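You operate a simulated robot arm through the tools that you are given. There is no shell and no other tool.

You are at the controls of a simulated robot arm. One attempt, no reset.

JOB
Switch on the tester, test the green valve at 20 PSI, then unclamp it and switch off.
Fine: clamp it for the test and leave it in the socket.

Only the result counts: the job must be done as asked and must still hold three seconds after the hand-in. Knocking over, shifting, dropping, spilling or breaking anything else fails it.

ROBOT AND FRAMES
A 7-joint arm with a two-finger parallel gripper, fixed in place. Base frame: the origin is at the foot of the arm, x ahead of it, y to its left, z up. Lengths are in mm, angles in rad, forces in N, time in s.
With the tool pointing down near the work surface it reaches from about 420 to 900 mm from the base axis. Its first joint turns from -0.297 to 2.199 rad. Payload 1.57 kg.
Tool frame: the origin (TCP) lies between the finger pads and is the grasp point; the fingertips stand 30 mm ahead of it; z points along the fingers, y is the line along which they close. The gripper opens to 80 mm. The fingers are 17 mm wide and 12 mm thick; the gripper's body (40 by 82 mm) begins 80 mm behind the TCP.
Orientation is that of the tool frame in the base frame, as [roll, pitch, yaw] about the fixed x, y, z axes, in that order (R = Rz(yaw) Ry(pitch) Rx(roll)). With the fingers straight down and closing along the base's y, the tool's x points along the base's -x, its y along +y and its z along -z.

CONTROLS
- The arm moves only by the tool play_rows. Its argument "increments" is a list of rows, each a list of 2 entries, a list of its own where there are three numbers: the shift along the base's x, y, z in mm, then the turn, a rotation vector about the base's x, y, z in rad. In form: [[[dx, dy, dz], [rx, ry, rz]], ...]. A call has 1 to 20 rows; each row shifts and turns the commanded pose from where the row before left it. "claw" is the finger opening in mm, from 0 to 80, set as the call begins (left out, the last holds). Each row takes 0.2 s and may step no farther than 50 mm and 0.15 rad from the row before; otherwise, or with a gripper value out of range, the whole call is refused. A pose out of reach is approached as far as the arm can. The call stops where the force on the tool passes 40 N (or 10 N more than at its start, if that is more) or the arm is blocked; 0.2 s more then pass. Each finger travels about 45 mm/s and halts on what it meets, pressing with about 31 N; the grip force reading is that of the motor and also rises with nothing between the fingers. The clock runs only during rows and for 0.2 s after the last one: add rows that do not move to give the fingers time. It gives the time, the measured TCP pose, the force on the tool (base axes), the opening and the grip force at its end, in the units of the frame above (readings bear some noise), with the torque about the TCP (base axes, N m) and any sound that the robot's microphone picked up.
- Cameras (640 x 400 px; columns grow to the right, rows downward): "scene" is fixed at [221, -651.8, 1708.6]; the picture's right is [0.76, -0.65, 0.00], its down [-0.57, -0.67, -0.48] and it looks along [0.31, 0.36, -0.88] (base axes); focal length 214 px, centre (320, 200). "wrist" rides on the gripper at [72, -7, -122] in the tool frame; the picture's right is [0.09, 1.00, 0.00], its down [-0.84, 0.08, -0.54] and it looks along [-0.54, 0.05, 0.84] (tool axes); focal length 238 px, centre (320, 200). There is no depth. A picture from a camera that has moved, and an enlarged one, comes with that camera's place and axes in the base frame and with its lens.
- get_image(camera): a new picture of that camera. It takes no simulated time.
- move_column(by): slides the trunk up (or, below 0, down) by that many mm; the arm rides with it, the base frame stays. It gives what a move gives, with no picture.
- close_up(camera, box): a new picture of the part [left, top, right, bottom] of that camera's present view, enlarged. It takes no simulated time.
- finish_job(): hands the job in; it is judged then, once.

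Nothing tells you positions but the pictures and the camera data. Unless the task says otherwise, let go and move clear before handing in.

The tools are called by a JSON object that holds its "name" and its "arguments". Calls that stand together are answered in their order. play_rows: Moves the arm, as the interface text tells. Its arguments: {"type":"object","properties":{"increments":{"type":"array","items":{"type":"array"}},"claw":{"type":"number"}},"required":["increments"]} The other tools are called the same way: move_column (by) slides the trunk up or down; get_image (camera) takes a picture; close_up (camera, box) takes an enlarged picture of a part of a camera's view; finish_job () hands the job in.

At the start:

```text
t: 0.0
eef_pos: [432.6, -20.7, 1322.2]
tool_rot: [3.142, 0.001, -3.141]
force: [-0.7, 0.1, -0.4]
ft_torque: [-0.03, -0.01, 0.03]
grip_width: 79.9
grip_force: 0.0
trunk travel left (down, up): [-700.0, 90.0]
```

scene: 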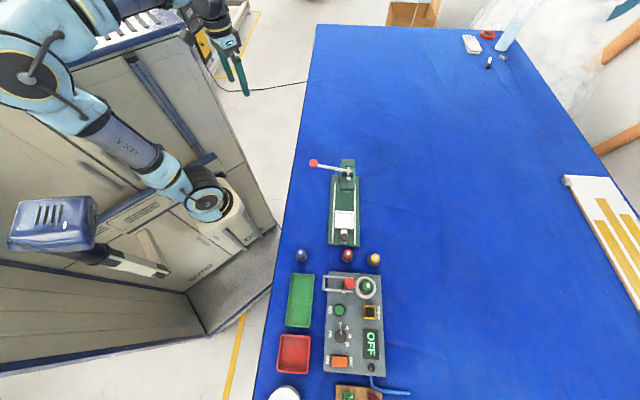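
wrist: 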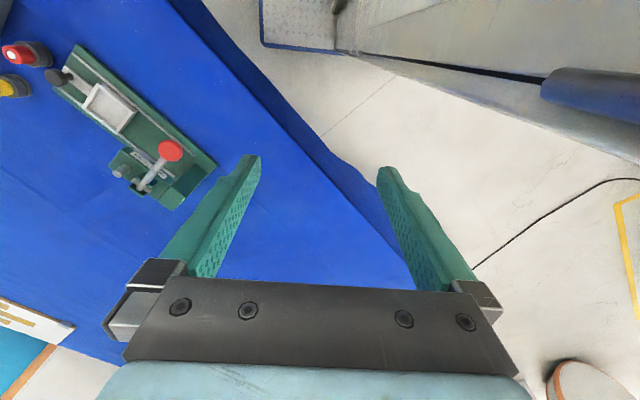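

I see a blue table with a green clamp fixture, three valves, trays and a tester control panel. I'll enlarge the relevant parts first.

{"name": "close_up", "arguments": {"camera": "scene", "box": [270, 230, 430, 330]}}

{"name": "close_up", "arguments": {"camera": "scene", "box": [270, 300, 430, 400]}}

{"name": "close_up", "arguments": {"camera": "scene", "box": [270, 150, 430, 250]}}

{"name": "close_up", "arguments": {"camera": "wrist", "box": [0, 0, 240, 150]}}

```text
4.00 times, centred on (350, 280) of scene
camera zoom: at [221.0, -651.8, 1708.6], right [0.76, -0.65, 0.0], down [-0.57, -0.67, -0.48], along [0.31, 0.36, -0.88], focal length 858 px, centre (200, -120)
```

zoom: 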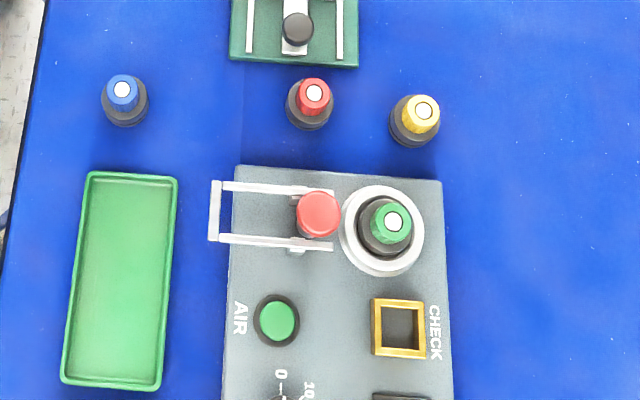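

```text
4.00 times, centred on (350, 350) of scene
camera zoom: at [221.0, -651.8, 1708.6], right [0.76, -0.65, 0.0], down [-0.57, -0.67, -0.48], along [0.31, 0.36, -0.88], focal length 858 px, centre (200, -400)
```

zoom: 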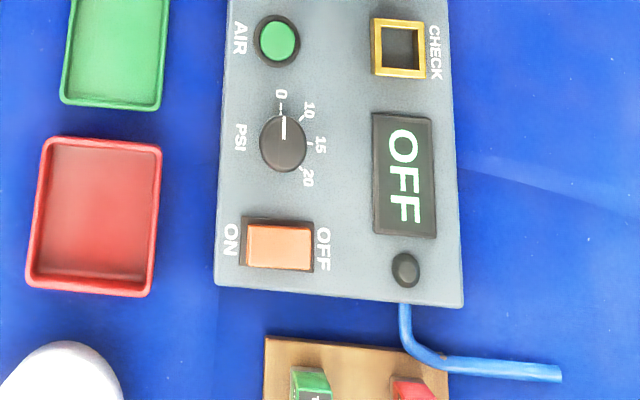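

```text
4.00 times, centred on (350, 200) of scene
camera zoom: at [221.0, -651.8, 1708.6], right [0.76, -0.65, 0.0], down [-0.57, -0.67, -0.48], along [0.31, 0.36, -0.88], focal length 858 px, centre (200, 200)
```

zoom: 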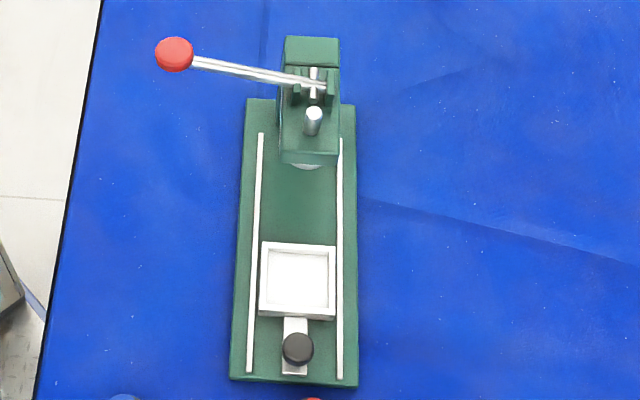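

```text
2.67 times, centred on (120, 75) of wrist
camera zoom: at [362.1, -27.6, 1443.4], right [-0.09, 1.0, 0.0], down [0.84, 0.08, 0.54], along [0.54, 0.05, -0.84], focal length 636 px, centre (853, 533)
```

zoom: 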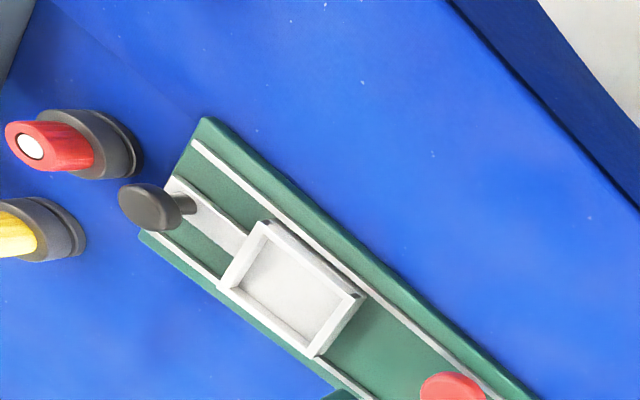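

The tester lies around x≈390, y≈-690 with the green valve already in its socket, and the table is near z≈900. I'll move the arm above the tester at a safe height for closer views.

{"name": "play_rows", "arguments": {"increments": [[[-3, -45, 0], [0, 0, 0]], [[-3, -45, 0], [0, 0, 0]], [[-3, -45, 0], [0, 0, 0]], [[-3, -45, 0], [0, 0, 0]], [[-3, -45, 0], [0, 0, 0]], [[-3, -45, 0], [0, 0, 0]], [[-3, -45, 0], [0, 0, 0]]]}}

```text
t: 1.6
eef_pos: [420.9, -337.1, 1312.7]
tool_rot: [3.14, 0.0, -3.139]
force: [0.0, -0.4, -0.1]
ft_torque: [-0.04, 0.01, 0.05]
grip_width: 80.0
grip_force: 0.0
out of reach, approached as far as the arm can: row 2
trunk travel left (down, up): [-700.0, 90.0]
```

The arm follows toward the tester. I'll continue along -y and then look.

{"name": "play_rows", "arguments": {"increments": [[[-3, -45, 0], [0, 0, 0]], [[-3, -45, 0], [0, 0, 0]], [[-3, -45, 0], [0, 0, 0]], [[-3, -45, 0], [0, 0, 0]], [[-3, -45, 0], [0, 0, 0]], [[-3, -45, 0], [0, 0, 0]]]}}

{"name": "get_image", "arguments": {"camera": "wrist"}}

{"name": "get_image", "arguments": {"camera": "scene"}}

```text
t: 3.0
eef_pos: [403.5, -606.3, 1312.0]
tool_rot: [-3.141, 0.0, -3.141]
force: [-0.1, -0.1, -0.7]
ft_torque: [-0.05, 0.02, 0.01]
grip_width: 80.2
grip_force: 0.1
trunk travel left (down, up): [-700.0, 90.0]
```

```text
taken
camera wrist: at [332.4, -612.3, 1432.7], right [-0.09, 1.0, 0.0], down [0.84, 0.08, 0.54], along [0.54, 0.05, -0.84], focal length 238 px, centre (320, 200)
```

wrist: 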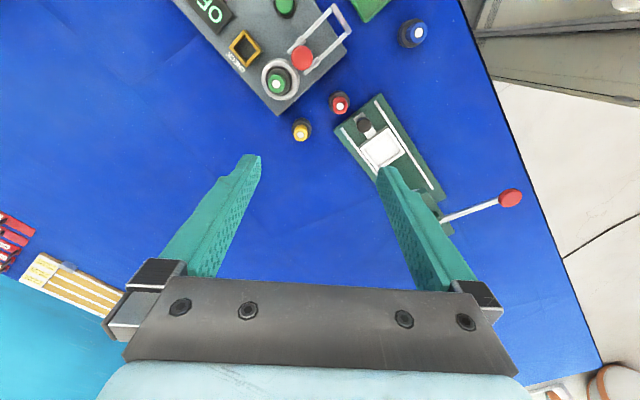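

```text
taken
```

scene: 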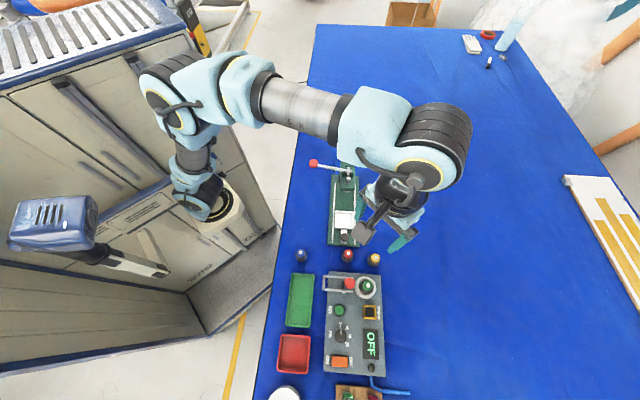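

The tester's long axis runs about -130° in the base frame, so I'll rotate the tool by about -0.71 rad to align with it. I'll also move to a viewing position beside the panel.

{"name": "play_rows", "arguments": {"increments": [[[-43, -8, 0], [0, 0, -0.1414]], [[-43, -8, 0], [0, 0, -0.1414]], [[-43, -8, 0], [0, 0, -0.1414]], [[-43, -8, 0], [0, 0, -0.1414]], [[-43, -8, 0], [0, 0, -0.1414]], [[0, 0, 0], [0, 0, 0]]]}}

{"name": "move_column", "arguments": {"by": -120}}

{"name": "get_image", "arguments": {"camera": "wrist"}}

{"name": "get_image", "arguments": {"camera": "scene"}}

```text
t: 4.4
eef_pos: [189.2, -647.1, 1311.2]
tool_rot: [3.141, 0.0, 2.432]
force: [-0.9, -0.7, 0.1]
ft_torque: [0.03, 0.0, 0.02]
grip_width: 79.9
grip_force: 0.1
trunk travel left (down, up): [-700.0, 90.0]
```

```text
t: 5.9
eef_pos: [191.1, -646.5, 1190.3]
tool_rot: [3.141, 0.0, 2.435]
force: [-0.3, -0.5, 0.5]
ft_torque: [0.0, 0.01, 0.01]
grip_width: 79.9
grip_force: 0.0
trunk travel left (down, up): [-580.0, 210.0]
```

```text
taken
camera wrist: at [131.9, -605.1, 1311.9], right [0.58, 0.82, 0.0], down [0.69, -0.48, 0.54], along [0.44, -0.31, -0.84], focal length 238 px, centre (320, 200)
```

wrist: 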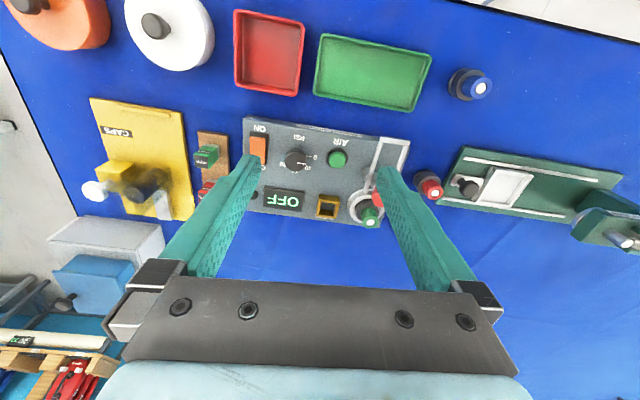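

```text
taken
```

scene: 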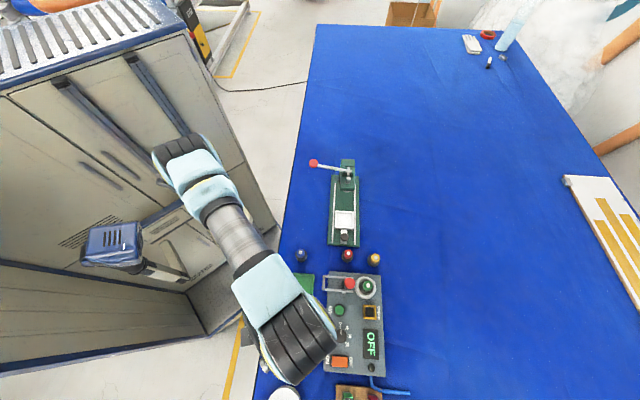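

Now the wrist camera sees the whole tester aligned with the picture axes. I'll enlarge it.

{"name": "close_up", "arguments": {"camera": "wrist", "box": [230, 105, 430, 230]}}

{"name": "close_up", "arguments": {"camera": "wrist", "box": [330, 120, 426, 180]}}

{"name": "close_up", "arguments": {"camera": "scene", "box": [310, 260, 406, 320]}}

```text
3.20 times, centred on (330, 168) of wrist
camera zoom: at [131.9, -605.1, 1311.9], right [0.58, 0.82, 0.0], down [0.69, -0.48, 0.54], along [0.44, -0.31, -0.84], focal length 763 px, centre (288, 304)
```

zoom: 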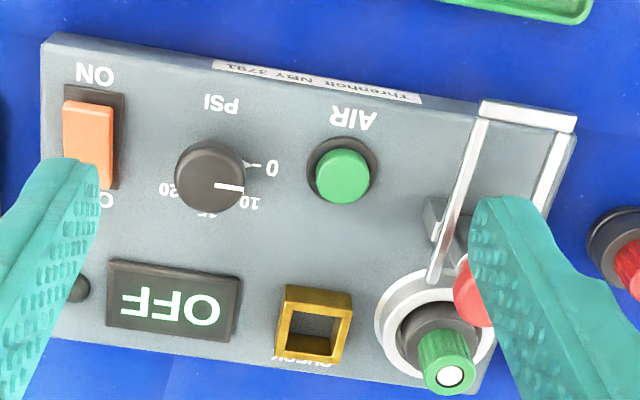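

```text
6.67 times, centred on (378, 150) of wrist
camera zoom: at [131.9, -605.1, 1311.9], right [0.58, 0.82, 0.0], down [0.69, -0.48, 0.54], along [0.44, -0.31, -0.84], focal length 1589 px, centre (-67, 533)
```

zoom: 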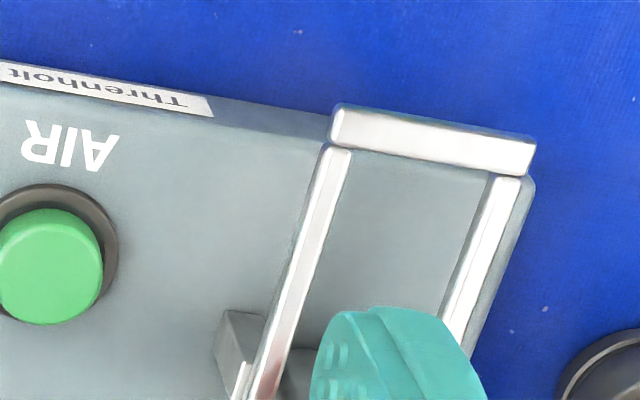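

```text
6.67 times, centred on (358, 290) of scene
camera zoom: at [221.0, -651.8, 1708.6], right [0.76, -0.65, 0.0], down [-0.57, -0.67, -0.48], along [0.31, 0.36, -0.88], focal length 1430 px, centre (67, -400)
```

zoom: 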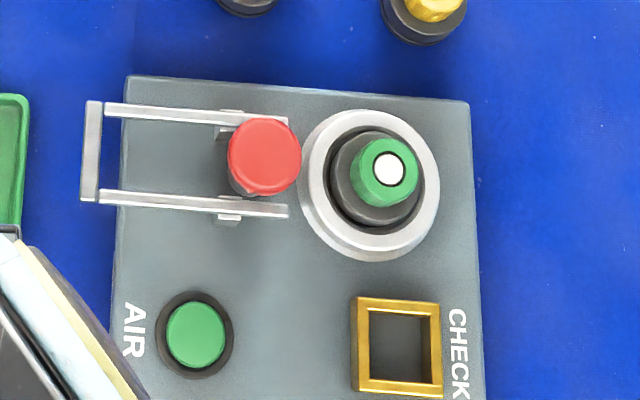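

The clamp appears as a U-shaped bar pivoted next to a red knob beside the socket. I'll shift along the panel and lower to see it unobstructed.

{"name": "play_rows", "arguments": {"increments": [[[28, 33, -20], [0, 0, 0]], [[28, 33, -20], [0, 0, 0]], [[28, 33, -20], [0, 0, 0]], [[0, 0, 0], [0, 0, 0]]]}}

{"name": "get_image", "arguments": {"camera": "wrist"}}

{"name": "close_up", "arguments": {"camera": "wrist", "box": [200, 80, 392, 200]}}

```text
t: 6.9
eef_pos: [276.3, -549.5, 1130.8]
tool_rot: [3.142, 0.002, 2.435]
force: [-0.3, -0.3, -0.3]
ft_torque: [0.0, 0.0, 0.01]
grip_width: 79.9
grip_force: 0.0
trunk travel left (down, up): [-580.0, 210.0]
```

```text
taken
camera wrist: at [217.4, -507.0, 1251.2], right [0.58, 0.82, 0.0], down [0.69, -0.48, 0.54], along [0.44, -0.31, -0.84], focal length 238 px, centre (320, 200)
```

wrist: 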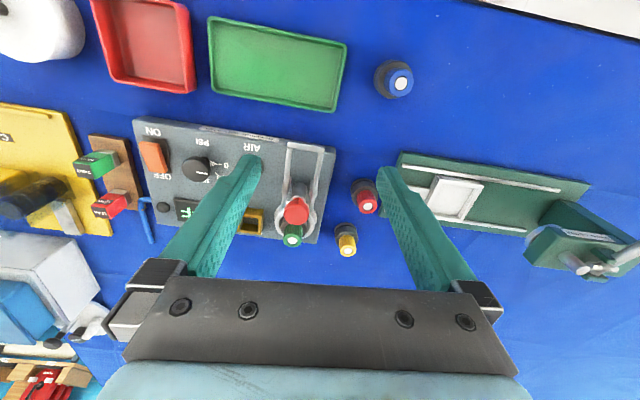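

```text
3.33 times, centred on (296, 140) of wrist
camera zoom: at [217.4, -507.0, 1251.2], right [0.58, 0.82, 0.0], down [0.69, -0.48, 0.54], along [0.44, -0.31, -0.84], focal length 794 px, centre (400, 400)
```

zoom: 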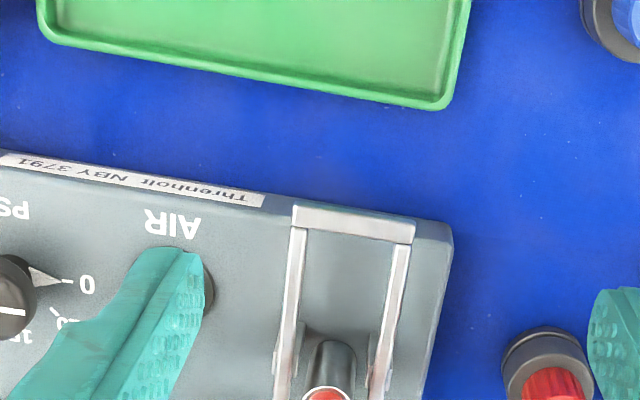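

{"name": "close_up", "arguments": {"camera": "wrist", "box": [240, 130, 368, 260]}}

```text
3.08 times, centred on (304, 195) of wrist
camera zoom: at [217.4, -507.0, 1251.2], right [0.58, 0.82, 0.0], down [0.69, -0.48, 0.54], along [0.44, -0.31, -0.84], focal length 733 px, centre (369, 215)
```

zoom: 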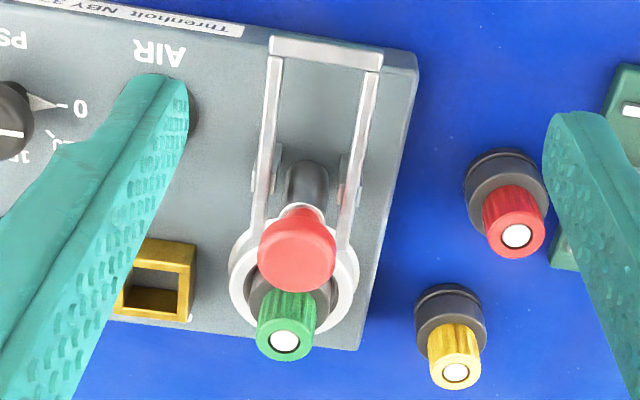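

The clamp mechanism is still unclear from above, so I'll look at it from the side. I'll turn the tool by another -90° and tilt it a little while staying well above the valves.

{"name": "play_rows", "arguments": {"increments": [[[16.7, -0.9, 3], [0, 0, -0.1428]], [[16.7, -0.9, 3], [0, 0, -0.1428]], [[16.7, -0.9, 3], [0, 0, -0.1428]], [[16.7, -0.9, 3], [0, 0, -0.1428]], [[16.7, -0.9, 3], [0, 0, -0.1428]], [[16.7, -0.9, 3], [0, 0, -0.1428]], [[16.7, -0.9, 3], [0, 0, -0.1428]], [[16.7, -0.9, 3], [0, 0, -0.1428]], [[16.7, -0.9, 3], [0, 0, -0.1428]], [[16.7, -0.9, 3], [0, 0, -0.1428]], [[16.7, -0.9, 3], [0, 0, -0.1428]], [[0, 0, 0], [0, 0, 0]]]}}

{"name": "get_image", "arguments": {"camera": "wrist"}}

```text
t: 9.5
eef_pos: [456.4, -559.1, 1163.2]
tool_rot: [-3.142, -0.001, 0.865]
force: [0.5, 0.6, -0.3]
ft_torque: [0.01, -0.02, 0.01]
grip_width: 80.1
grip_force: 0.1
trunk travel left (down, up): [-580.0, 210.0]
```

```text
taken
camera wrist: at [499.9, -499.5, 1284.8], right [0.82, -0.58, 0.0], down [-0.49, -0.69, 0.54], along [-0.31, -0.44, -0.84], focal length 238 px, centre (320, 200)
```

wrist: 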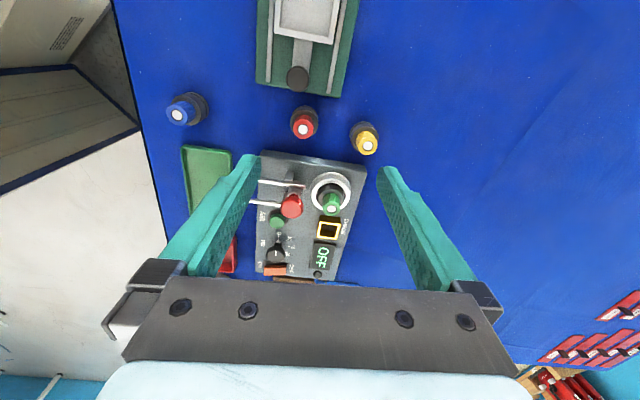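

Good view along the panel. Now I'll tilt and lower for a side view.

{"name": "play_rows", "arguments": {"increments": [[[0, 0, -15], [-0.095, 0.0813, 0]], [[0, 0, -15], [-0.095, 0.0813, 0]], [[0, 0, -15], [-0.095, 0.0813, 0]], [[0, 0, -15], [-0.095, 0.0813, 0]], [[0, 0, -10], [-0.04, 0.034, 0]], [[0, 0, 0], [0, 0, 0]]]}}

{"name": "get_image", "arguments": {"camera": "wrist"}}

{"name": "close_up", "arguments": {"camera": "wrist", "box": [230, 100, 390, 200]}}

```text
t: 10.9
eef_pos: [457.6, -558.5, 1093.9]
tool_rot: [3.141, 0.554, 0.866]
force: [0.7, 0.1, 0.1]
ft_torque: [0.02, -0.01, 0.0]
grip_width: 80.1
grip_force: 0.0
trunk travel left (down, up): [-580.0, 210.0]
```

```text
taken
camera wrist: at [534.9, -457.9, 1158.7], right [0.81, -0.59, -0.05], down [-0.22, -0.38, 0.9], along [-0.55, -0.72, -0.43], focal length 238 px, centre (320, 200)
```

wrist: 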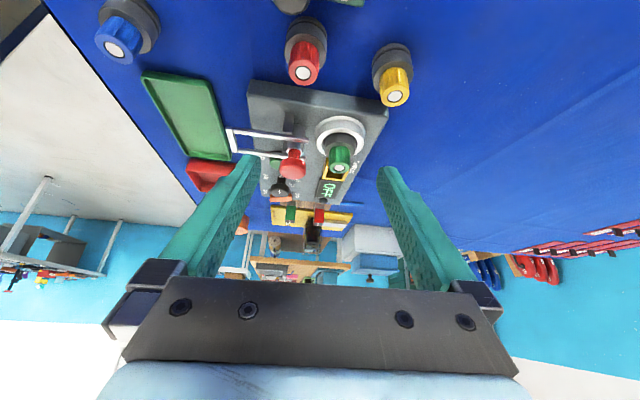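

```text
4.00 times, centred on (310, 150) of wrist
camera zoom: at [534.9, -457.9, 1158.7], right [0.81, -0.59, -0.05], down [-0.22, -0.38, 0.9], along [-0.55, -0.72, -0.43], focal length 953 px, centre (360, 400)
```

zoom: 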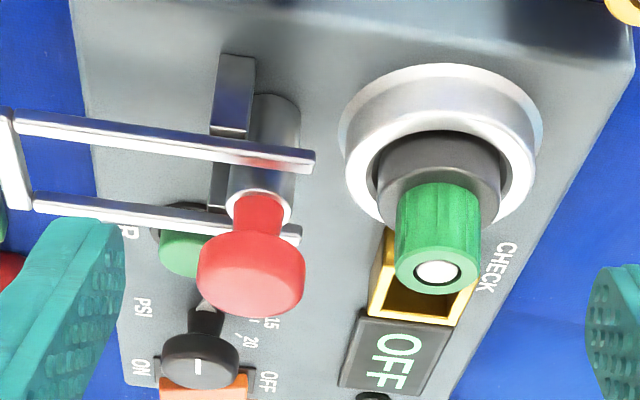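

{"name": "close_up", "arguments": {"camera": "wrist", "box": [270, 110, 318, 140]}}

{"name": "close_up", "arguments": {"camera": "wrist", "box": [262, 120, 326, 200]}}

{"name": "close_up", "arguments": {"camera": "scene", "box": [318, 268, 382, 308]}}

```text
13.33 times, centred on (294, 125) of wrist
camera zoom: at [534.9, -457.9, 1158.7], right [0.81, -0.59, -0.05], down [-0.22, -0.38, 0.9], along [-0.55, -0.72, -0.43], focal length 3178 px, centre (667, 1200)
```

zoom: 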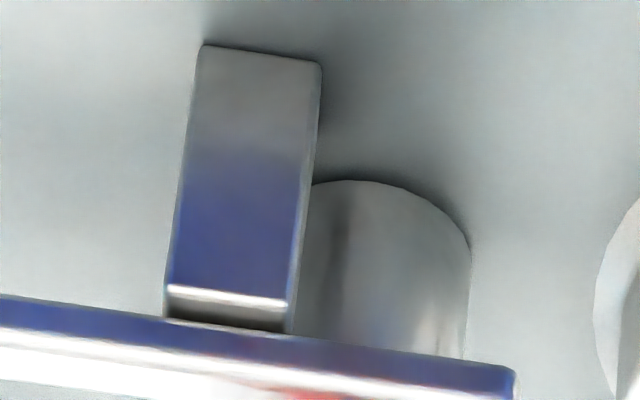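

```text
5.00 times, centred on (294, 160) of wrist
camera zoom: at [534.9, -457.9, 1158.7], right [0.81, -0.59, -0.05], down [-0.22, -0.38, 0.9], along [-0.55, -0.72, -0.43], focal length 1192 px, centre (450, 400)
```

zoom: 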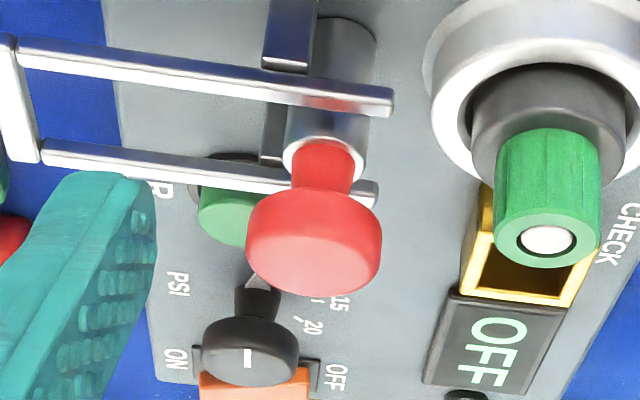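

```text
10.00 times, centred on (350, 288) of scene
camera zoom: at [221.0, -651.8, 1708.6], right [0.76, -0.65, 0.0], down [-0.57, -0.67, -0.48], along [0.31, 0.36, -0.88], focal length 2145 px, centre (20, -680)
```

zoom: 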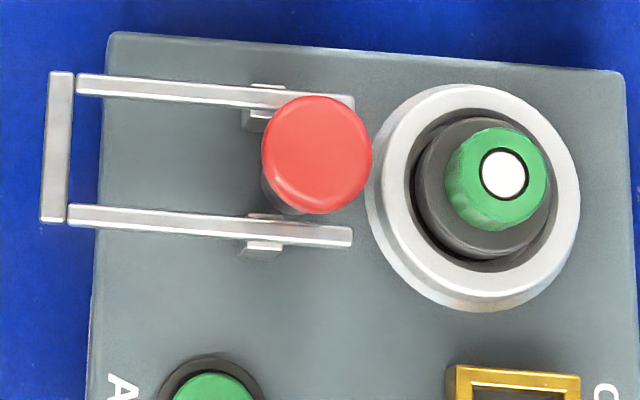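

I want an even lower side view to understand how the clamp parts connect. I'll tilt a bit more and lower, staying above the valve row.

{"name": "play_rows", "arguments": {"increments": [[[0, 0, -20], [-0.076, 0.065, 0]], [[0, 0, -20], [-0.076, 0.065, 0]], [[0, 0, -15], [-0.076, 0.065, 0]], [[0, 0, 0], [0, 0, 0]]]}}

{"name": "get_image", "arguments": {"camera": "wrist"}}

{"name": "close_up", "arguments": {"camera": "wrist", "box": [240, 100, 368, 180]}}

```text
t: 11.9
eef_pos: [457.5, -557.5, 1039.0]
tool_rot: [-3.14, 0.854, 0.866]
force: [-0.5, -0.7, -0.1]
ft_torque: [0.0, 0.03, 0.02]
grip_width: 80.2
grip_force: 0.1
trunk travel left (down, up): [-580.0, 210.0]
```

```text
taken
camera wrist: at [543.0, -447.6, 1064.0], right [0.8, -0.6, -0.07], down [-0.03, -0.16, 0.99], along [-0.6, -0.78, -0.15], focal length 238 px, centre (320, 200)
```

wrist: 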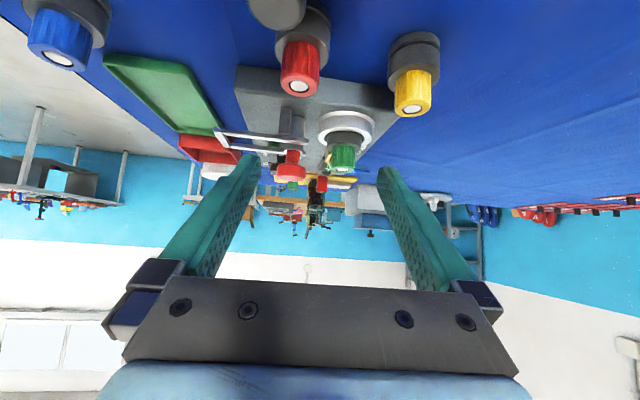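

```text
5.00 times, centred on (304, 140) of wrist
camera zoom: at [543.0, -447.6, 1064.0], right [0.8, -0.6, -0.07], down [-0.03, -0.16, 0.99], along [-0.6, -0.78, -0.15], focal length 1192 px, centre (400, 500)
```

zoom: 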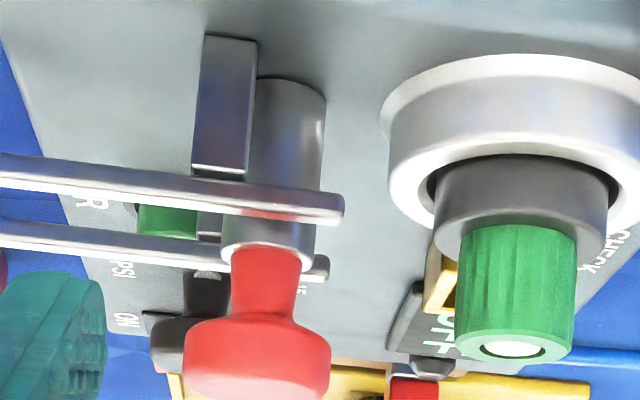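

{"name": "close_up", "arguments": {"camera": "wrist", "box": [200, 110, 376, 220]}}

{"name": "close_up", "arguments": {"camera": "wrist", "box": [270, 120, 334, 190]}}

```text
3.64 times, centred on (288, 165) of wrist
camera zoom: at [543.0, -447.6, 1064.0], right [0.8, -0.6, -0.07], down [-0.03, -0.16, 0.99], along [-0.6, -0.78, -0.15], focal length 867 px, centre (436, 327)
```

zoom: 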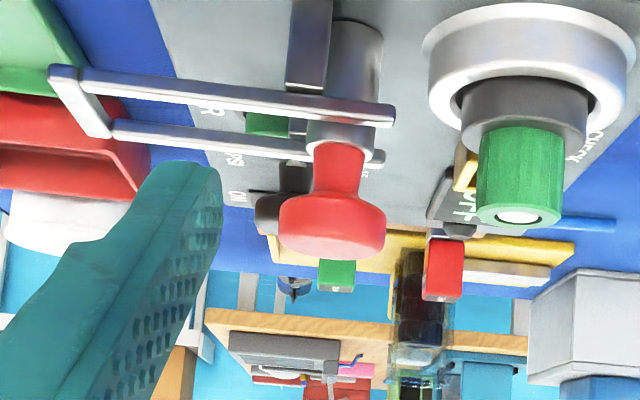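

```text
5.71 times, centred on (302, 155) of wrist
camera zoom: at [543.0, -447.6, 1064.0], right [0.8, -0.6, -0.07], down [-0.03, -0.16, 0.99], along [-0.6, -0.78, -0.15], focal length 1362 px, centre (423, 457)
```

zoom: 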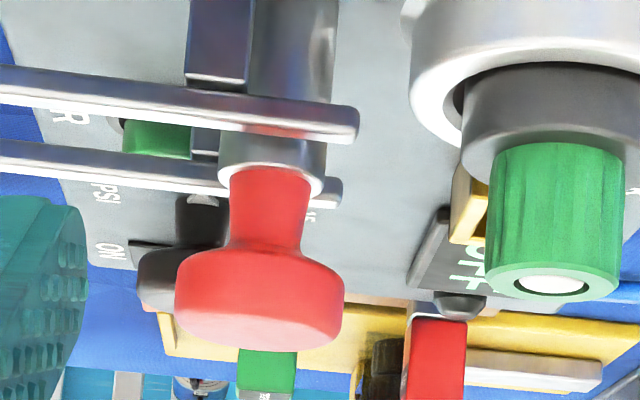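

The U-shaped bar (hinge or slide) sits with its crossbar past the panel edge around (294, -583, 966), and the valve is at about (393, -681). The tester is turned 45°. I'll straighten the tool and go above the crossbar with the fingers closing across it.

{"name": "play_rows", "arguments": {"increments": [[[0, 0, 20], [0.1085, -0.0923, 0]], [[-20, -3, 20], [0.1085, -0.0923, 0]], [[-35, -5, 10], [0.1085, -0.0923, 0]], [[-35, -5, 10], [0.1085, -0.0923, 0]], [[-35, -5, 0], [0.1085, -0.0923, 0]], [[-38, -7, 0], [0.1085, -0.0923, 0]], [[0, 0, 0], [0, 0, -0.081]], [[0, 0, 0], [0, 0, 0]]]}}

{"name": "get_image", "arguments": {"camera": "wrist"}}

{"name": "close_up", "arguments": {"camera": "wrist", "box": [220, 100, 420, 225]}}

```text
t: 13.7
eef_pos: [294.8, -583.1, 1098.1]
tool_rot: [-3.14, -0.003, 0.784]
force: [0.2, -0.5, 0.5]
ft_torque: [0.0, -0.02, 0.04]
grip_width: 80.0
grip_force: 0.0
trunk travel left (down, up): [-580.0, 210.0]
```

```text
taken
camera wrist: at [340.6, -527.8, 1220.4], right [0.77, -0.64, 0.0], down [-0.54, -0.65, 0.54], along [-0.35, -0.41, -0.84], focal length 238 px, centre (320, 200)
```

wrist: 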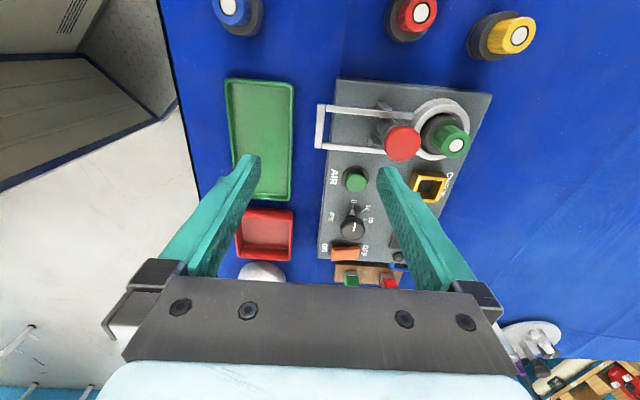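

```text
3.20 times, centred on (320, 162) of wrist
camera zoom: at [340.6, -527.8, 1220.4], right [0.77, -0.64, 0.0], down [-0.54, -0.65, 0.54], along [-0.35, -0.41, -0.84], focal length 763 px, centre (320, 320)
```

zoom: 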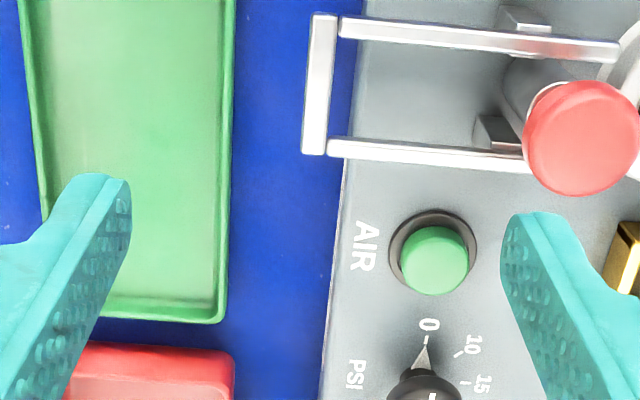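

The crossbar is centred at about (294, -583, 966), running along the panel's long direction. I'll narrow the fingers and descend around it.

{"name": "play_rows", "arguments": {"increments": [[[-0.5, 0, -25], [0, 0, 0]], [[0, 0, -25], [0, 0, 0]], [[0, 0, -20], [0, 0, 0]], [[0, 0, -15], [0, 0, 0]], [[0, 0, 0], [0, 0, 0]]], "claw": 36}}

{"name": "get_image", "arguments": {"camera": "wrist"}}

{"name": "close_up", "arguments": {"camera": "wrist", "box": [220, 120, 420, 245]}}

```text
t: 14.9
eef_pos: [294.4, -582.2, 1012.4]
tool_rot: [-3.14, -0.005, 0.785]
force: [-0.9, 0.6, 0.7]
ft_torque: [-0.01, 0.04, -0.02]
grip_width: 36.2
grip_force: 0.0
trunk travel left (down, up): [-580.0, 210.0]
```

```text
taken
camera wrist: at [340.3, -527.5, 1134.3], right [0.77, -0.64, 0.0], down [-0.54, -0.65, 0.54], along [-0.35, -0.41, -0.84], focal length 238 px, centre (320, 200)
```

wrist: 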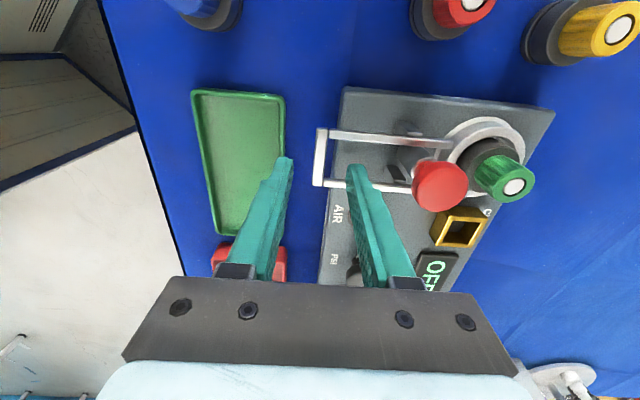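

```text
3.20 times, centred on (320, 182) of wrist
camera zoom: at [340.3, -527.5, 1134.3], right [0.77, -0.64, 0.0], down [-0.54, -0.65, 0.54], along [-0.35, -0.41, -0.84], focal length 763 px, centre (320, 256)
```

zoom: 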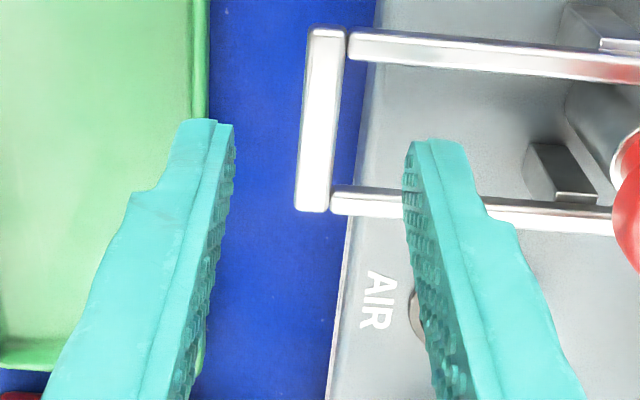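

{"name": "play_rows", "arguments": {"increments": [[[0, 0, -12], [0, 0, 0]], [[0, 0, -12], [0, 0, 0]], [[0, 0, -10], [0, 0, 0]], [[0, 0, 0], [0, 0, 0]]], "claw": 36}}

{"name": "close_up", "arguments": {"camera": "wrist", "box": [220, 120, 420, 245]}}

```text
t: 15.9
eef_pos: [295.2, -583.0, 979.6]
tool_rot: [-3.14, -0.005, 0.784]
force: [-0.2, 0.1, 0.4]
ft_torque: [0.0, -0.01, 0.03]
grip_width: 35.9
grip_force: 0.1
trunk travel left (down, up): [-580.0, 210.0]
```

```text
3.20 times, centred on (320, 182) of wrist
camera zoom: at [341.4, -527.4, 1100.6], right [0.77, -0.64, 0.0], down [-0.54, -0.65, 0.54], along [-0.35, -0.41, -0.84], focal length 763 px, centre (320, 256)
```

zoom: 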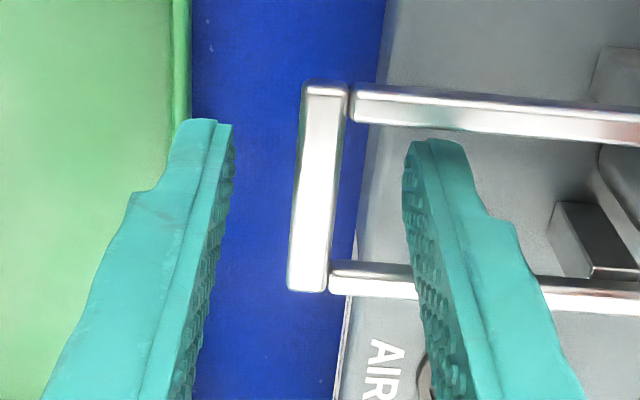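

{"name": "play_rows", "arguments": {"increments": [[[0, 0, 0], [0, 0, 0]], [[0, 0, 0], [0, 0, 0]], [[0, 0, 0], [0, 0, 0]]], "claw": 14}}

{"name": "close_up", "arguments": {"camera": "wrist", "box": [270, 130, 390, 205]}}

```text
t: 16.7
eef_pos: [293.9, -583.4, 979.0]
tool_rot: [-3.139, -0.004, 0.785]
force: [0.5, -0.2, 0.8]
ft_torque: [0.03, -0.02, 0.02]
grip_width: 14.1
grip_force: 0.1
trunk travel left (down, up): [-580.0, 210.0]
```

```text
5.33 times, centred on (330, 168) of wrist
camera zoom: at [341.3, -527.4, 1100.8], right [0.77, -0.64, 0.0], down [-0.54, -0.65, 0.54], along [-0.35, -0.41, -0.84], focal length 1271 px, centre (267, 373)
```

zoom: 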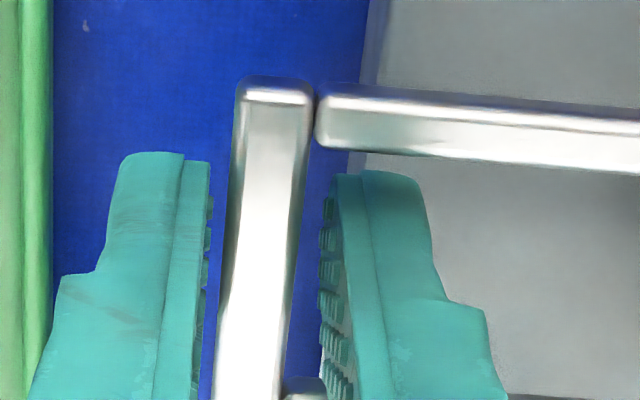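

The crossbar is centred between the fingers. I'll close and then try a small lift to see how the bar moves.

{"name": "play_rows", "arguments": {"increments": [[[0, 0, 0], [0, 0, 0]], [[0, 0, 0], [0, 0, 0]]], "claw": 4}}

{"name": "play_rows", "arguments": {"increments": [[[0, 0, 2], [0, 0, 0]], [[0, 0, 2], [0, 0, 0]], [[0, 0, 0], [0, 0, 0]]]}}

{"name": "close_up", "arguments": {"camera": "wrist", "box": [270, 110, 430, 210]}}

```text
t: 17.3
eef_pos: [294.4, -582.1, 979.5]
tool_rot: [-3.141, -0.003, 0.785]
force: [-1.0, -0.3, -0.2]
ft_torque: [-0.02, -0.02, -0.01]
grip_width: 8.6
grip_force: 27.6
trunk travel left (down, up): [-580.0, 210.0]
```

```text
t: 18.1
eef_pos: [295.0, -584.4, 982.9]
tool_rot: [-3.137, -0.004, 0.786]
force: [-0.4, -0.7, -23.5]
ft_torque: [-0.03, 0.01, 0.0]
grip_width: 8.7
grip_force: 27.1
trunk travel left (down, up): [-580.0, 210.0]
```

```text
4.00 times, centred on (350, 160) of wrist
camera zoom: at [341.9, -527.7, 1104.0], right [0.77, -0.64, 0.0], down [-0.54, -0.65, 0.54], along [-0.35, -0.41, -0.84], focal length 953 px, centre (200, 360)
```

zoom: 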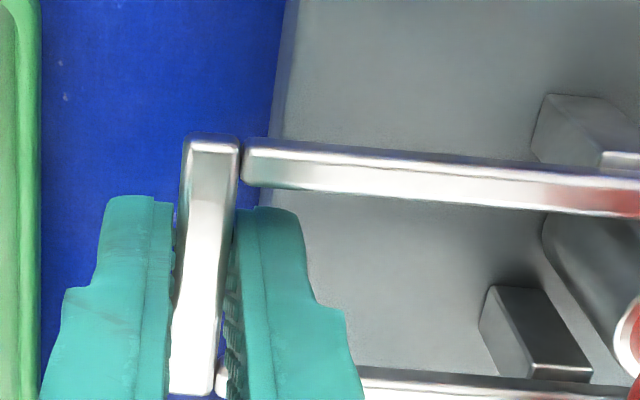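

Lifting by 3 mm meets 23 N of resistance, so I'll go back down and try sliding it toward the socket instead.

{"name": "play_rows", "arguments": {"increments": [[[0, 0, -2], [0, 0, 0]], [[0, 0, -2], [0, 0, 0]], [[0, 0, 0], [0, 0, 0]]]}}

{"name": "play_rows", "arguments": {"increments": [[[1.4, -1.4, 0], [0, 0, 0]], [[1.4, -1.4, 0], [0, 0, 0]], [[0, 0, 0], [0, 0, 0]]]}}

{"name": "close_up", "arguments": {"camera": "wrist", "box": [270, 110, 430, 210]}}

```text
t: 18.9
eef_pos: [294.8, -583.2, 982.7]
tool_rot: [3.139, -0.003, 0.787]
force: [2.5, 1.7, 23.9]
ft_torque: [0.02, -0.04, 0.03]
grip_width: 8.6
grip_force: 27.2
trunk travel left (down, up): [-580.0, 210.0]
```

```text
t: 19.7
eef_pos: [296.9, -585.9, 980.6]
tool_rot: [-3.14, -0.002, 0.785]
force: [2.7, 2.3, 23.1]
ft_torque: [0.03, -0.04, 0.01]
grip_width: 8.4
grip_force: 27.3
trunk travel left (down, up): [-580.0, 210.0]
```

```text
4.00 times, centred on (350, 160) of wrist
camera zoom: at [343.8, -529.8, 1101.6], right [0.77, -0.64, 0.0], down [-0.54, -0.65, 0.54], along [-0.35, -0.41, -0.84], focal length 953 px, centre (200, 360)
```

zoom: 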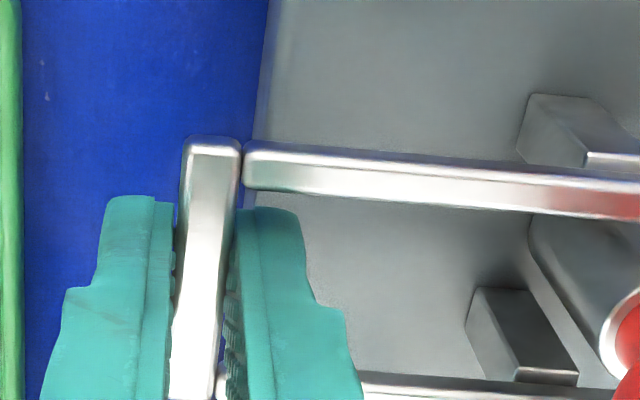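

The bar moved about 3 mm toward the socket with almost no force, so it looks like a sliding fork. I'll re-grip to drop the vertical stress and slide it further.

{"name": "play_rows", "arguments": {"increments": [[[0, 0, 0], [0, 0, 0]], [[0, 0, 0], [0, 0, 0]]], "claw": 16}}

{"name": "play_rows", "arguments": {"increments": [[[0, 0, 0], [0, 0, 0]], [[0, 0, 0], [0, 0, 0]], [[2.1, -2.1, 0], [0, 0, 0]], [[2.1, -2.1, 0], [0, 0, 0]], [[2.1, -2.1, 0], [0, 0, 0]], [[0, 0, 0], [0, 0, 0]]], "claw": 4}}

{"name": "get_image", "arguments": {"camera": "wrist"}}

{"name": "close_up", "arguments": {"camera": "wrist", "box": [270, 110, 430, 210]}}

```text
t: 20.3
eef_pos: [296.7, -586.3, 980.1]
tool_rot: [-3.137, -0.004, 0.784]
force: [0.2, 0.2, 0.4]
ft_torque: [0.03, -0.02, 0.02]
grip_width: 16.1
grip_force: 0.0
trunk travel left (down, up): [-580.0, 210.0]
```

```text
t: 21.7
eef_pos: [303.6, -592.2, 980.2]
tool_rot: [-3.137, -0.003, 0.786]
force: [0.3, -0.6, -11.4]
ft_torque: [0.19, -0.19, 0.04]
grip_width: 8.4
grip_force: 27.8
trunk travel left (down, up): [-580.0, 210.0]
```

```text
taken
camera wrist: at [350.3, -536.9, 1100.6], right [0.77, -0.64, 0.0], down [-0.54, -0.65, 0.54], along [-0.35, -0.41, -0.84], focal length 238 px, centre (320, 200)
```

wrist: 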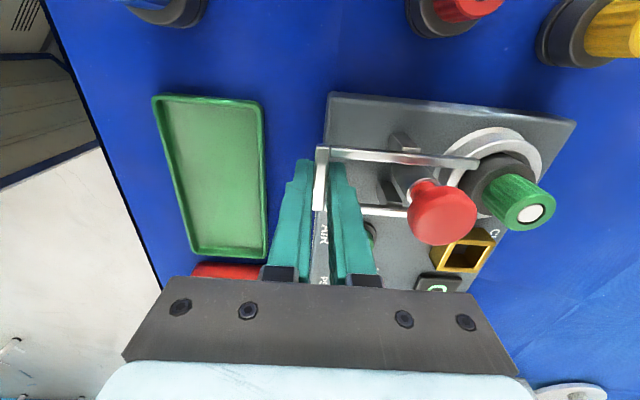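

```text
4.00 times, centred on (350, 160) of wrist
camera zoom: at [350.3, -536.9, 1100.6], right [0.77, -0.64, 0.0], down [-0.54, -0.65, 0.54], along [-0.35, -0.41, -0.84], focal length 953 px, centre (200, 360)
```

zoom: 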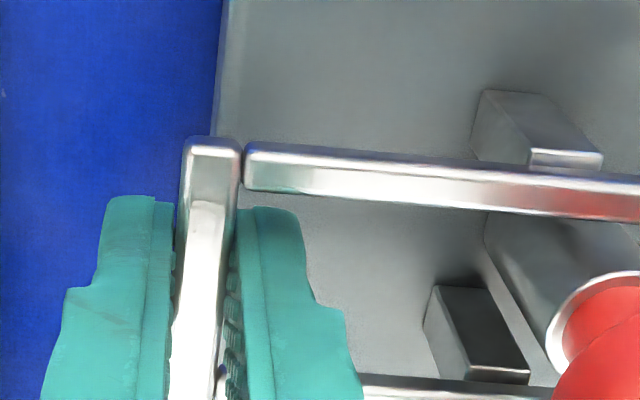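

{"name": "close_up", "arguments": {"camera": "wrist", "box": [400, 110, 560, 240]}}

{"name": "close_up", "arguments": {"camera": "scene", "box": [318, 258, 398, 308]}}

```text
3.08 times, centred on (480, 175) of wrist
camera zoom: at [350.3, -536.9, 1100.6], right [0.77, -0.64, 0.0], down [-0.54, -0.65, 0.54], along [-0.35, -0.41, -0.84], focal length 733 px, centre (-172, 277)
```

zoom: 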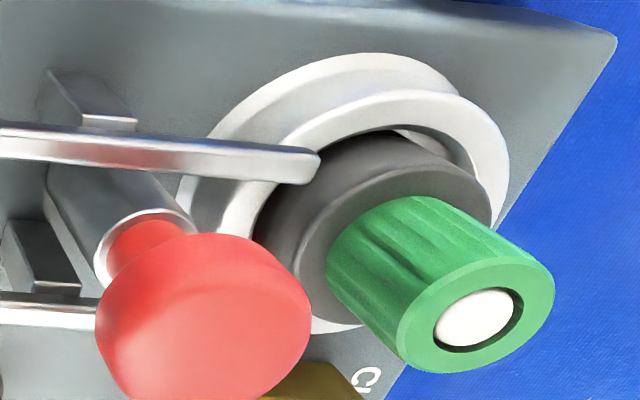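

```text
8.00 times, centred on (358, 283) of scene
camera zoom: at [221.0, -651.8, 1708.6], right [0.76, -0.65, 0.0], down [-0.57, -0.67, -0.48], along [0.31, 0.36, -0.88], focal length 1716 px, centre (16, -464)
```

zoom: 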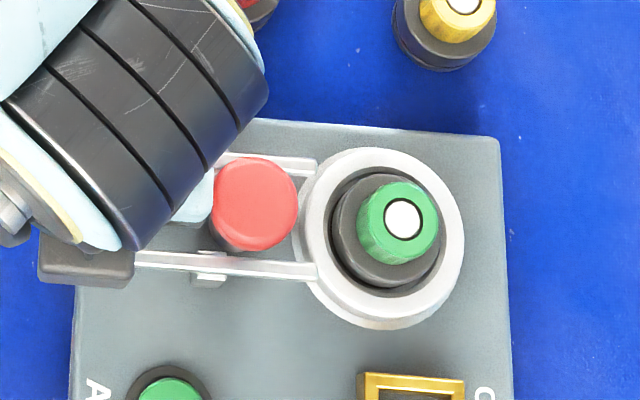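

The tines are passing above the socket ring toward the valve's shoulder. I'll keep sliding in small steps.

{"name": "play_rows", "arguments": {"increments": [[[2.1, -2.1, 0], [0, 0, 0]], [[2.1, -2.1, 0], [0, 0, 0]], [[2.1, -2.1, 0], [0, 0, 0]], [[2.1, -2.1, 0], [0, 0, 0]], [[2.1, -2.1, 0], [0, 0, 0]], [[0, 0, 0], [0, 0, 0]]]}}

{"name": "close_up", "arguments": {"camera": "wrist", "box": [360, 80, 560, 240]}}

{"name": "close_up", "arguments": {"camera": "scene", "box": [318, 258, 398, 308]}}

```text
t: 23.1
eef_pos: [314.0, -603.7, 979.3]
tool_rot: [-3.139, -0.003, 0.786]
force: [1.7, 1.5, -7.9]
ft_torque: [-0.12, 0.1, 0.01]
grip_width: 8.4
grip_force: 26.8
trunk travel left (down, up): [-580.0, 210.0]
```

```text
2.50 times, centred on (460, 160) of wrist
camera zoom: at [360.9, -547.4, 1100.6], right [0.77, -0.64, 0.0], down [-0.54, -0.65, 0.54], along [-0.35, -0.41, -0.84], focal length 596 px, centre (-30, 300)
```

zoom: 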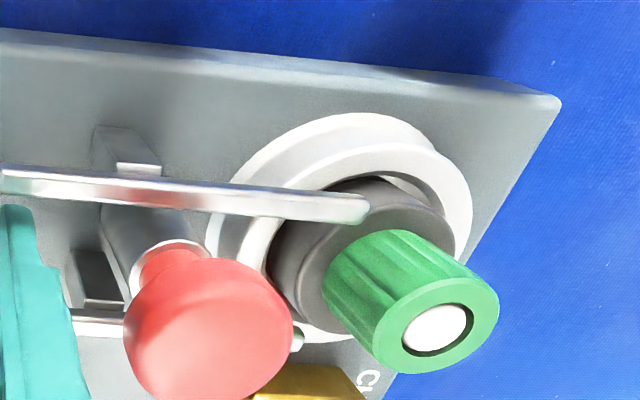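

```text
8.00 times, centred on (358, 283) of scene
camera zoom: at [221.0, -651.8, 1708.6], right [0.76, -0.65, 0.0], down [-0.57, -0.67, -0.48], along [0.31, 0.36, -0.88], focal length 1716 px, centre (16, -464)
```

zoom: 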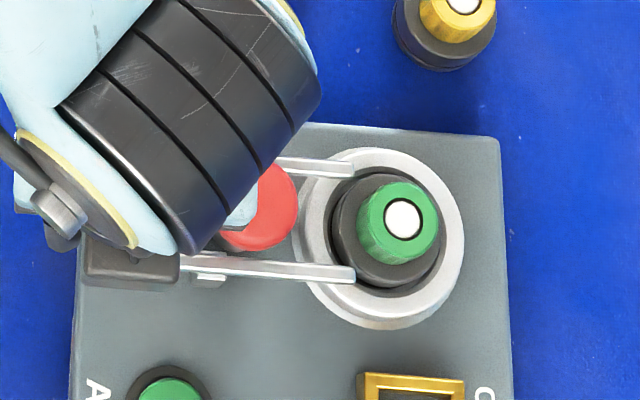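

The fork keeps sliding freely over the valve's shoulder. I'll continue.

{"name": "play_rows", "arguments": {"increments": [[[2.1, -2.1, 0], [0, 0, 0]], [[2.1, -2.1, 0], [0, 0, 0]], [[2.1, -2.1, 0], [0, 0, 0]], [[2.1, -2.1, 0], [0, 0, 0]], [[2.1, -2.1, 0], [0, 0, 0]], [[0, 0, 0], [0, 0, 0]]]}}

{"name": "close_up", "arguments": {"camera": "wrist", "box": [300, 80, 540, 240]}}

{"name": "close_up", "arguments": {"camera": "scene", "box": [318, 258, 398, 308]}}

```text
t: 24.5
eef_pos: [324.7, -614.0, 979.8]
tool_rot: [-3.14, -0.002, 0.785]
force: [0.6, 1.6, -3.2]
ft_torque: [0.0, -0.02, 0.03]
grip_width: 8.3
grip_force: 27.4
trunk travel left (down, up): [-580.0, 210.0]
```

```text
2.50 times, centred on (420, 160) of wrist
camera zoom: at [371.1, -557.6, 1100.7], right [0.77, -0.64, 0.0], down [-0.54, -0.65, 0.54], along [-0.35, -0.41, -0.84], focal length 596 px, centre (70, 300)
```

zoom: 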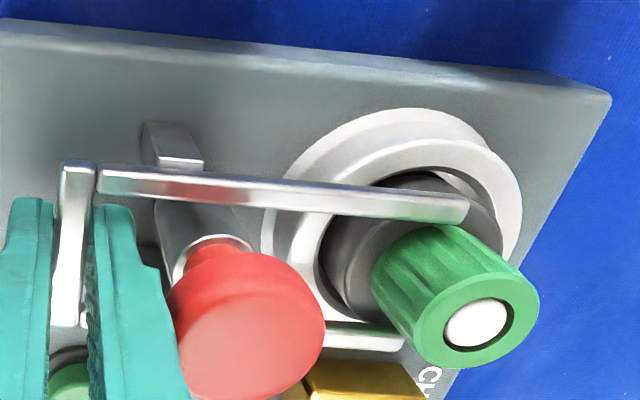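

```text
8.00 times, centred on (358, 283) of scene
camera zoom: at [221.0, -651.8, 1708.6], right [0.76, -0.65, 0.0], down [-0.57, -0.67, -0.48], along [0.31, 0.36, -0.88], focal length 1716 px, centre (16, -464)
```

zoom: 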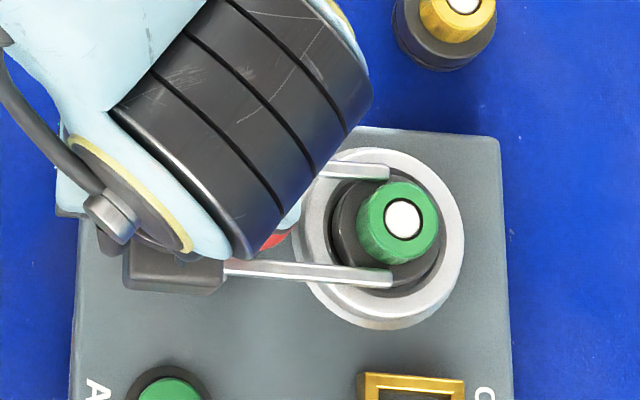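

{"name": "play_rows", "arguments": {"increments": [[[1.4, -1.4, 0], [0, 0, 0]], [[1.4, -1.4, 0], [0, 0, 0]], [[1.4, -1.4, 0], [0, 0, 0]], [[0, 0, 0], [0, 0, 0]]]}}

{"name": "close_up", "arguments": {"camera": "wrist", "box": [300, 80, 540, 240]}}

```text
t: 25.6
eef_pos: [325.6, -614.0, 979.2]
tool_rot: [-3.131, -0.005, 0.783]
force: [-9.1, 12.9, 5.9]
ft_torque: [-0.29, -0.19, 0.58]
grip_width: 8.0
grip_force: 27.1
trunk travel left (down, up): [-580.0, 210.0]
stopped in row 4: the force on the tool passed its limit at 45 N (the readings are from after the stop); the commanded pose is now the measured one
```

```text
2.50 times, centred on (420, 160) of wrist
camera zoom: at [372.7, -559.8, 1101.0], right [0.77, -0.64, -0.01], down [-0.54, -0.65, 0.54], along [-0.35, -0.41, -0.84], focal length 596 px, centre (70, 300)
```

zoom: 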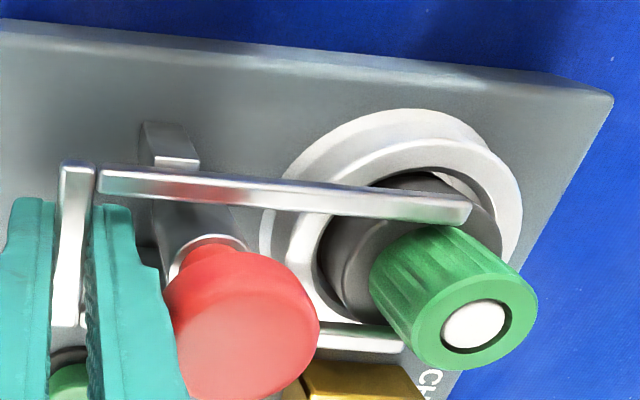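

The fork stopped after about 45 mm, either at its end stop or because my inner finger meets the red knob. I'll back off slightly, release, lift out, and push from the outside to check.

{"name": "play_rows", "arguments": {"increments": [[[-1.4, 1.4, 0], [0, 0, 0]], [[-1.4, 1.4, 0], [0, 0, 0]], [[0, 0, 0], [0, 0, 0]]]}}

{"name": "play_rows", "arguments": {"increments": [[[0, 0, 0], [0, 0, 0]], [[0, 0, 0], [0, 0, 0]], [[0, 0, 6], [0, 0, 0]], [[0, 0, 10], [0, 0, 0]], [[0, 0, 12], [0, 0, 0]], [[0, 0, 15], [0, 0, 0]], [[0, 0, 0], [0, 0, 0]]], "claw": 14}}

{"name": "get_image", "arguments": {"camera": "wrist"}}

{"name": "close_up", "arguments": {"camera": "wrist", "box": [280, 60, 520, 220]}}

```text
t: 26.4
eef_pos: [323.6, -613.4, 978.3]
tool_rot: [-3.132, -0.004, 0.784]
force: [1.1, 1.6, 8.8]
ft_torque: [-0.31, 0.23, 0.05]
grip_width: 8.3
grip_force: 27.1
trunk travel left (down, up): [-580.0, 210.0]
```

```text
t: 28.0
eef_pos: [323.3, -613.2, 1021.3]
tool_rot: [-3.132, -0.004, 0.783]
force: [-0.1, 0.5, 0.2]
ft_torque: [-0.02, 0.0, -0.01]
grip_width: 14.0
grip_force: 0.2
trunk travel left (down, up): [-580.0, 210.0]
```

```text
taken
camera wrist: at [370.4, -558.6, 1143.2], right [0.77, -0.64, -0.01], down [-0.54, -0.65, 0.54], along [-0.35, -0.41, -0.84], focal length 238 px, centre (320, 200)
```

wrist: 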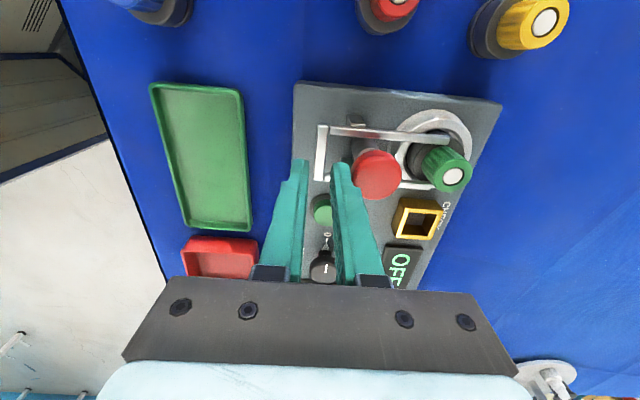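

```text
2.50 times, centred on (400, 140) of wrist
camera zoom: at [370.4, -558.6, 1143.2], right [0.77, -0.64, -0.01], down [-0.54, -0.65, 0.54], along [-0.35, -0.41, -0.84], focal length 596 px, centre (120, 350)
```

zoom: 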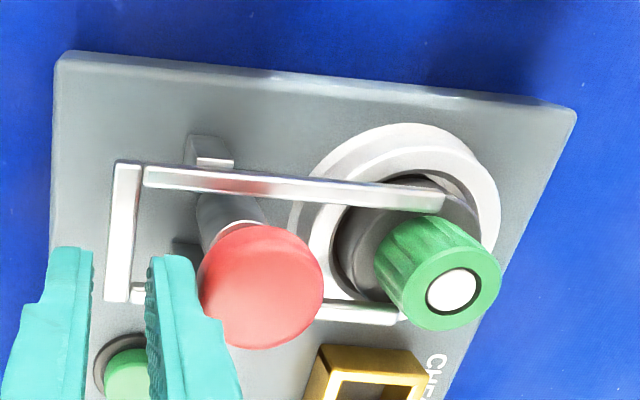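

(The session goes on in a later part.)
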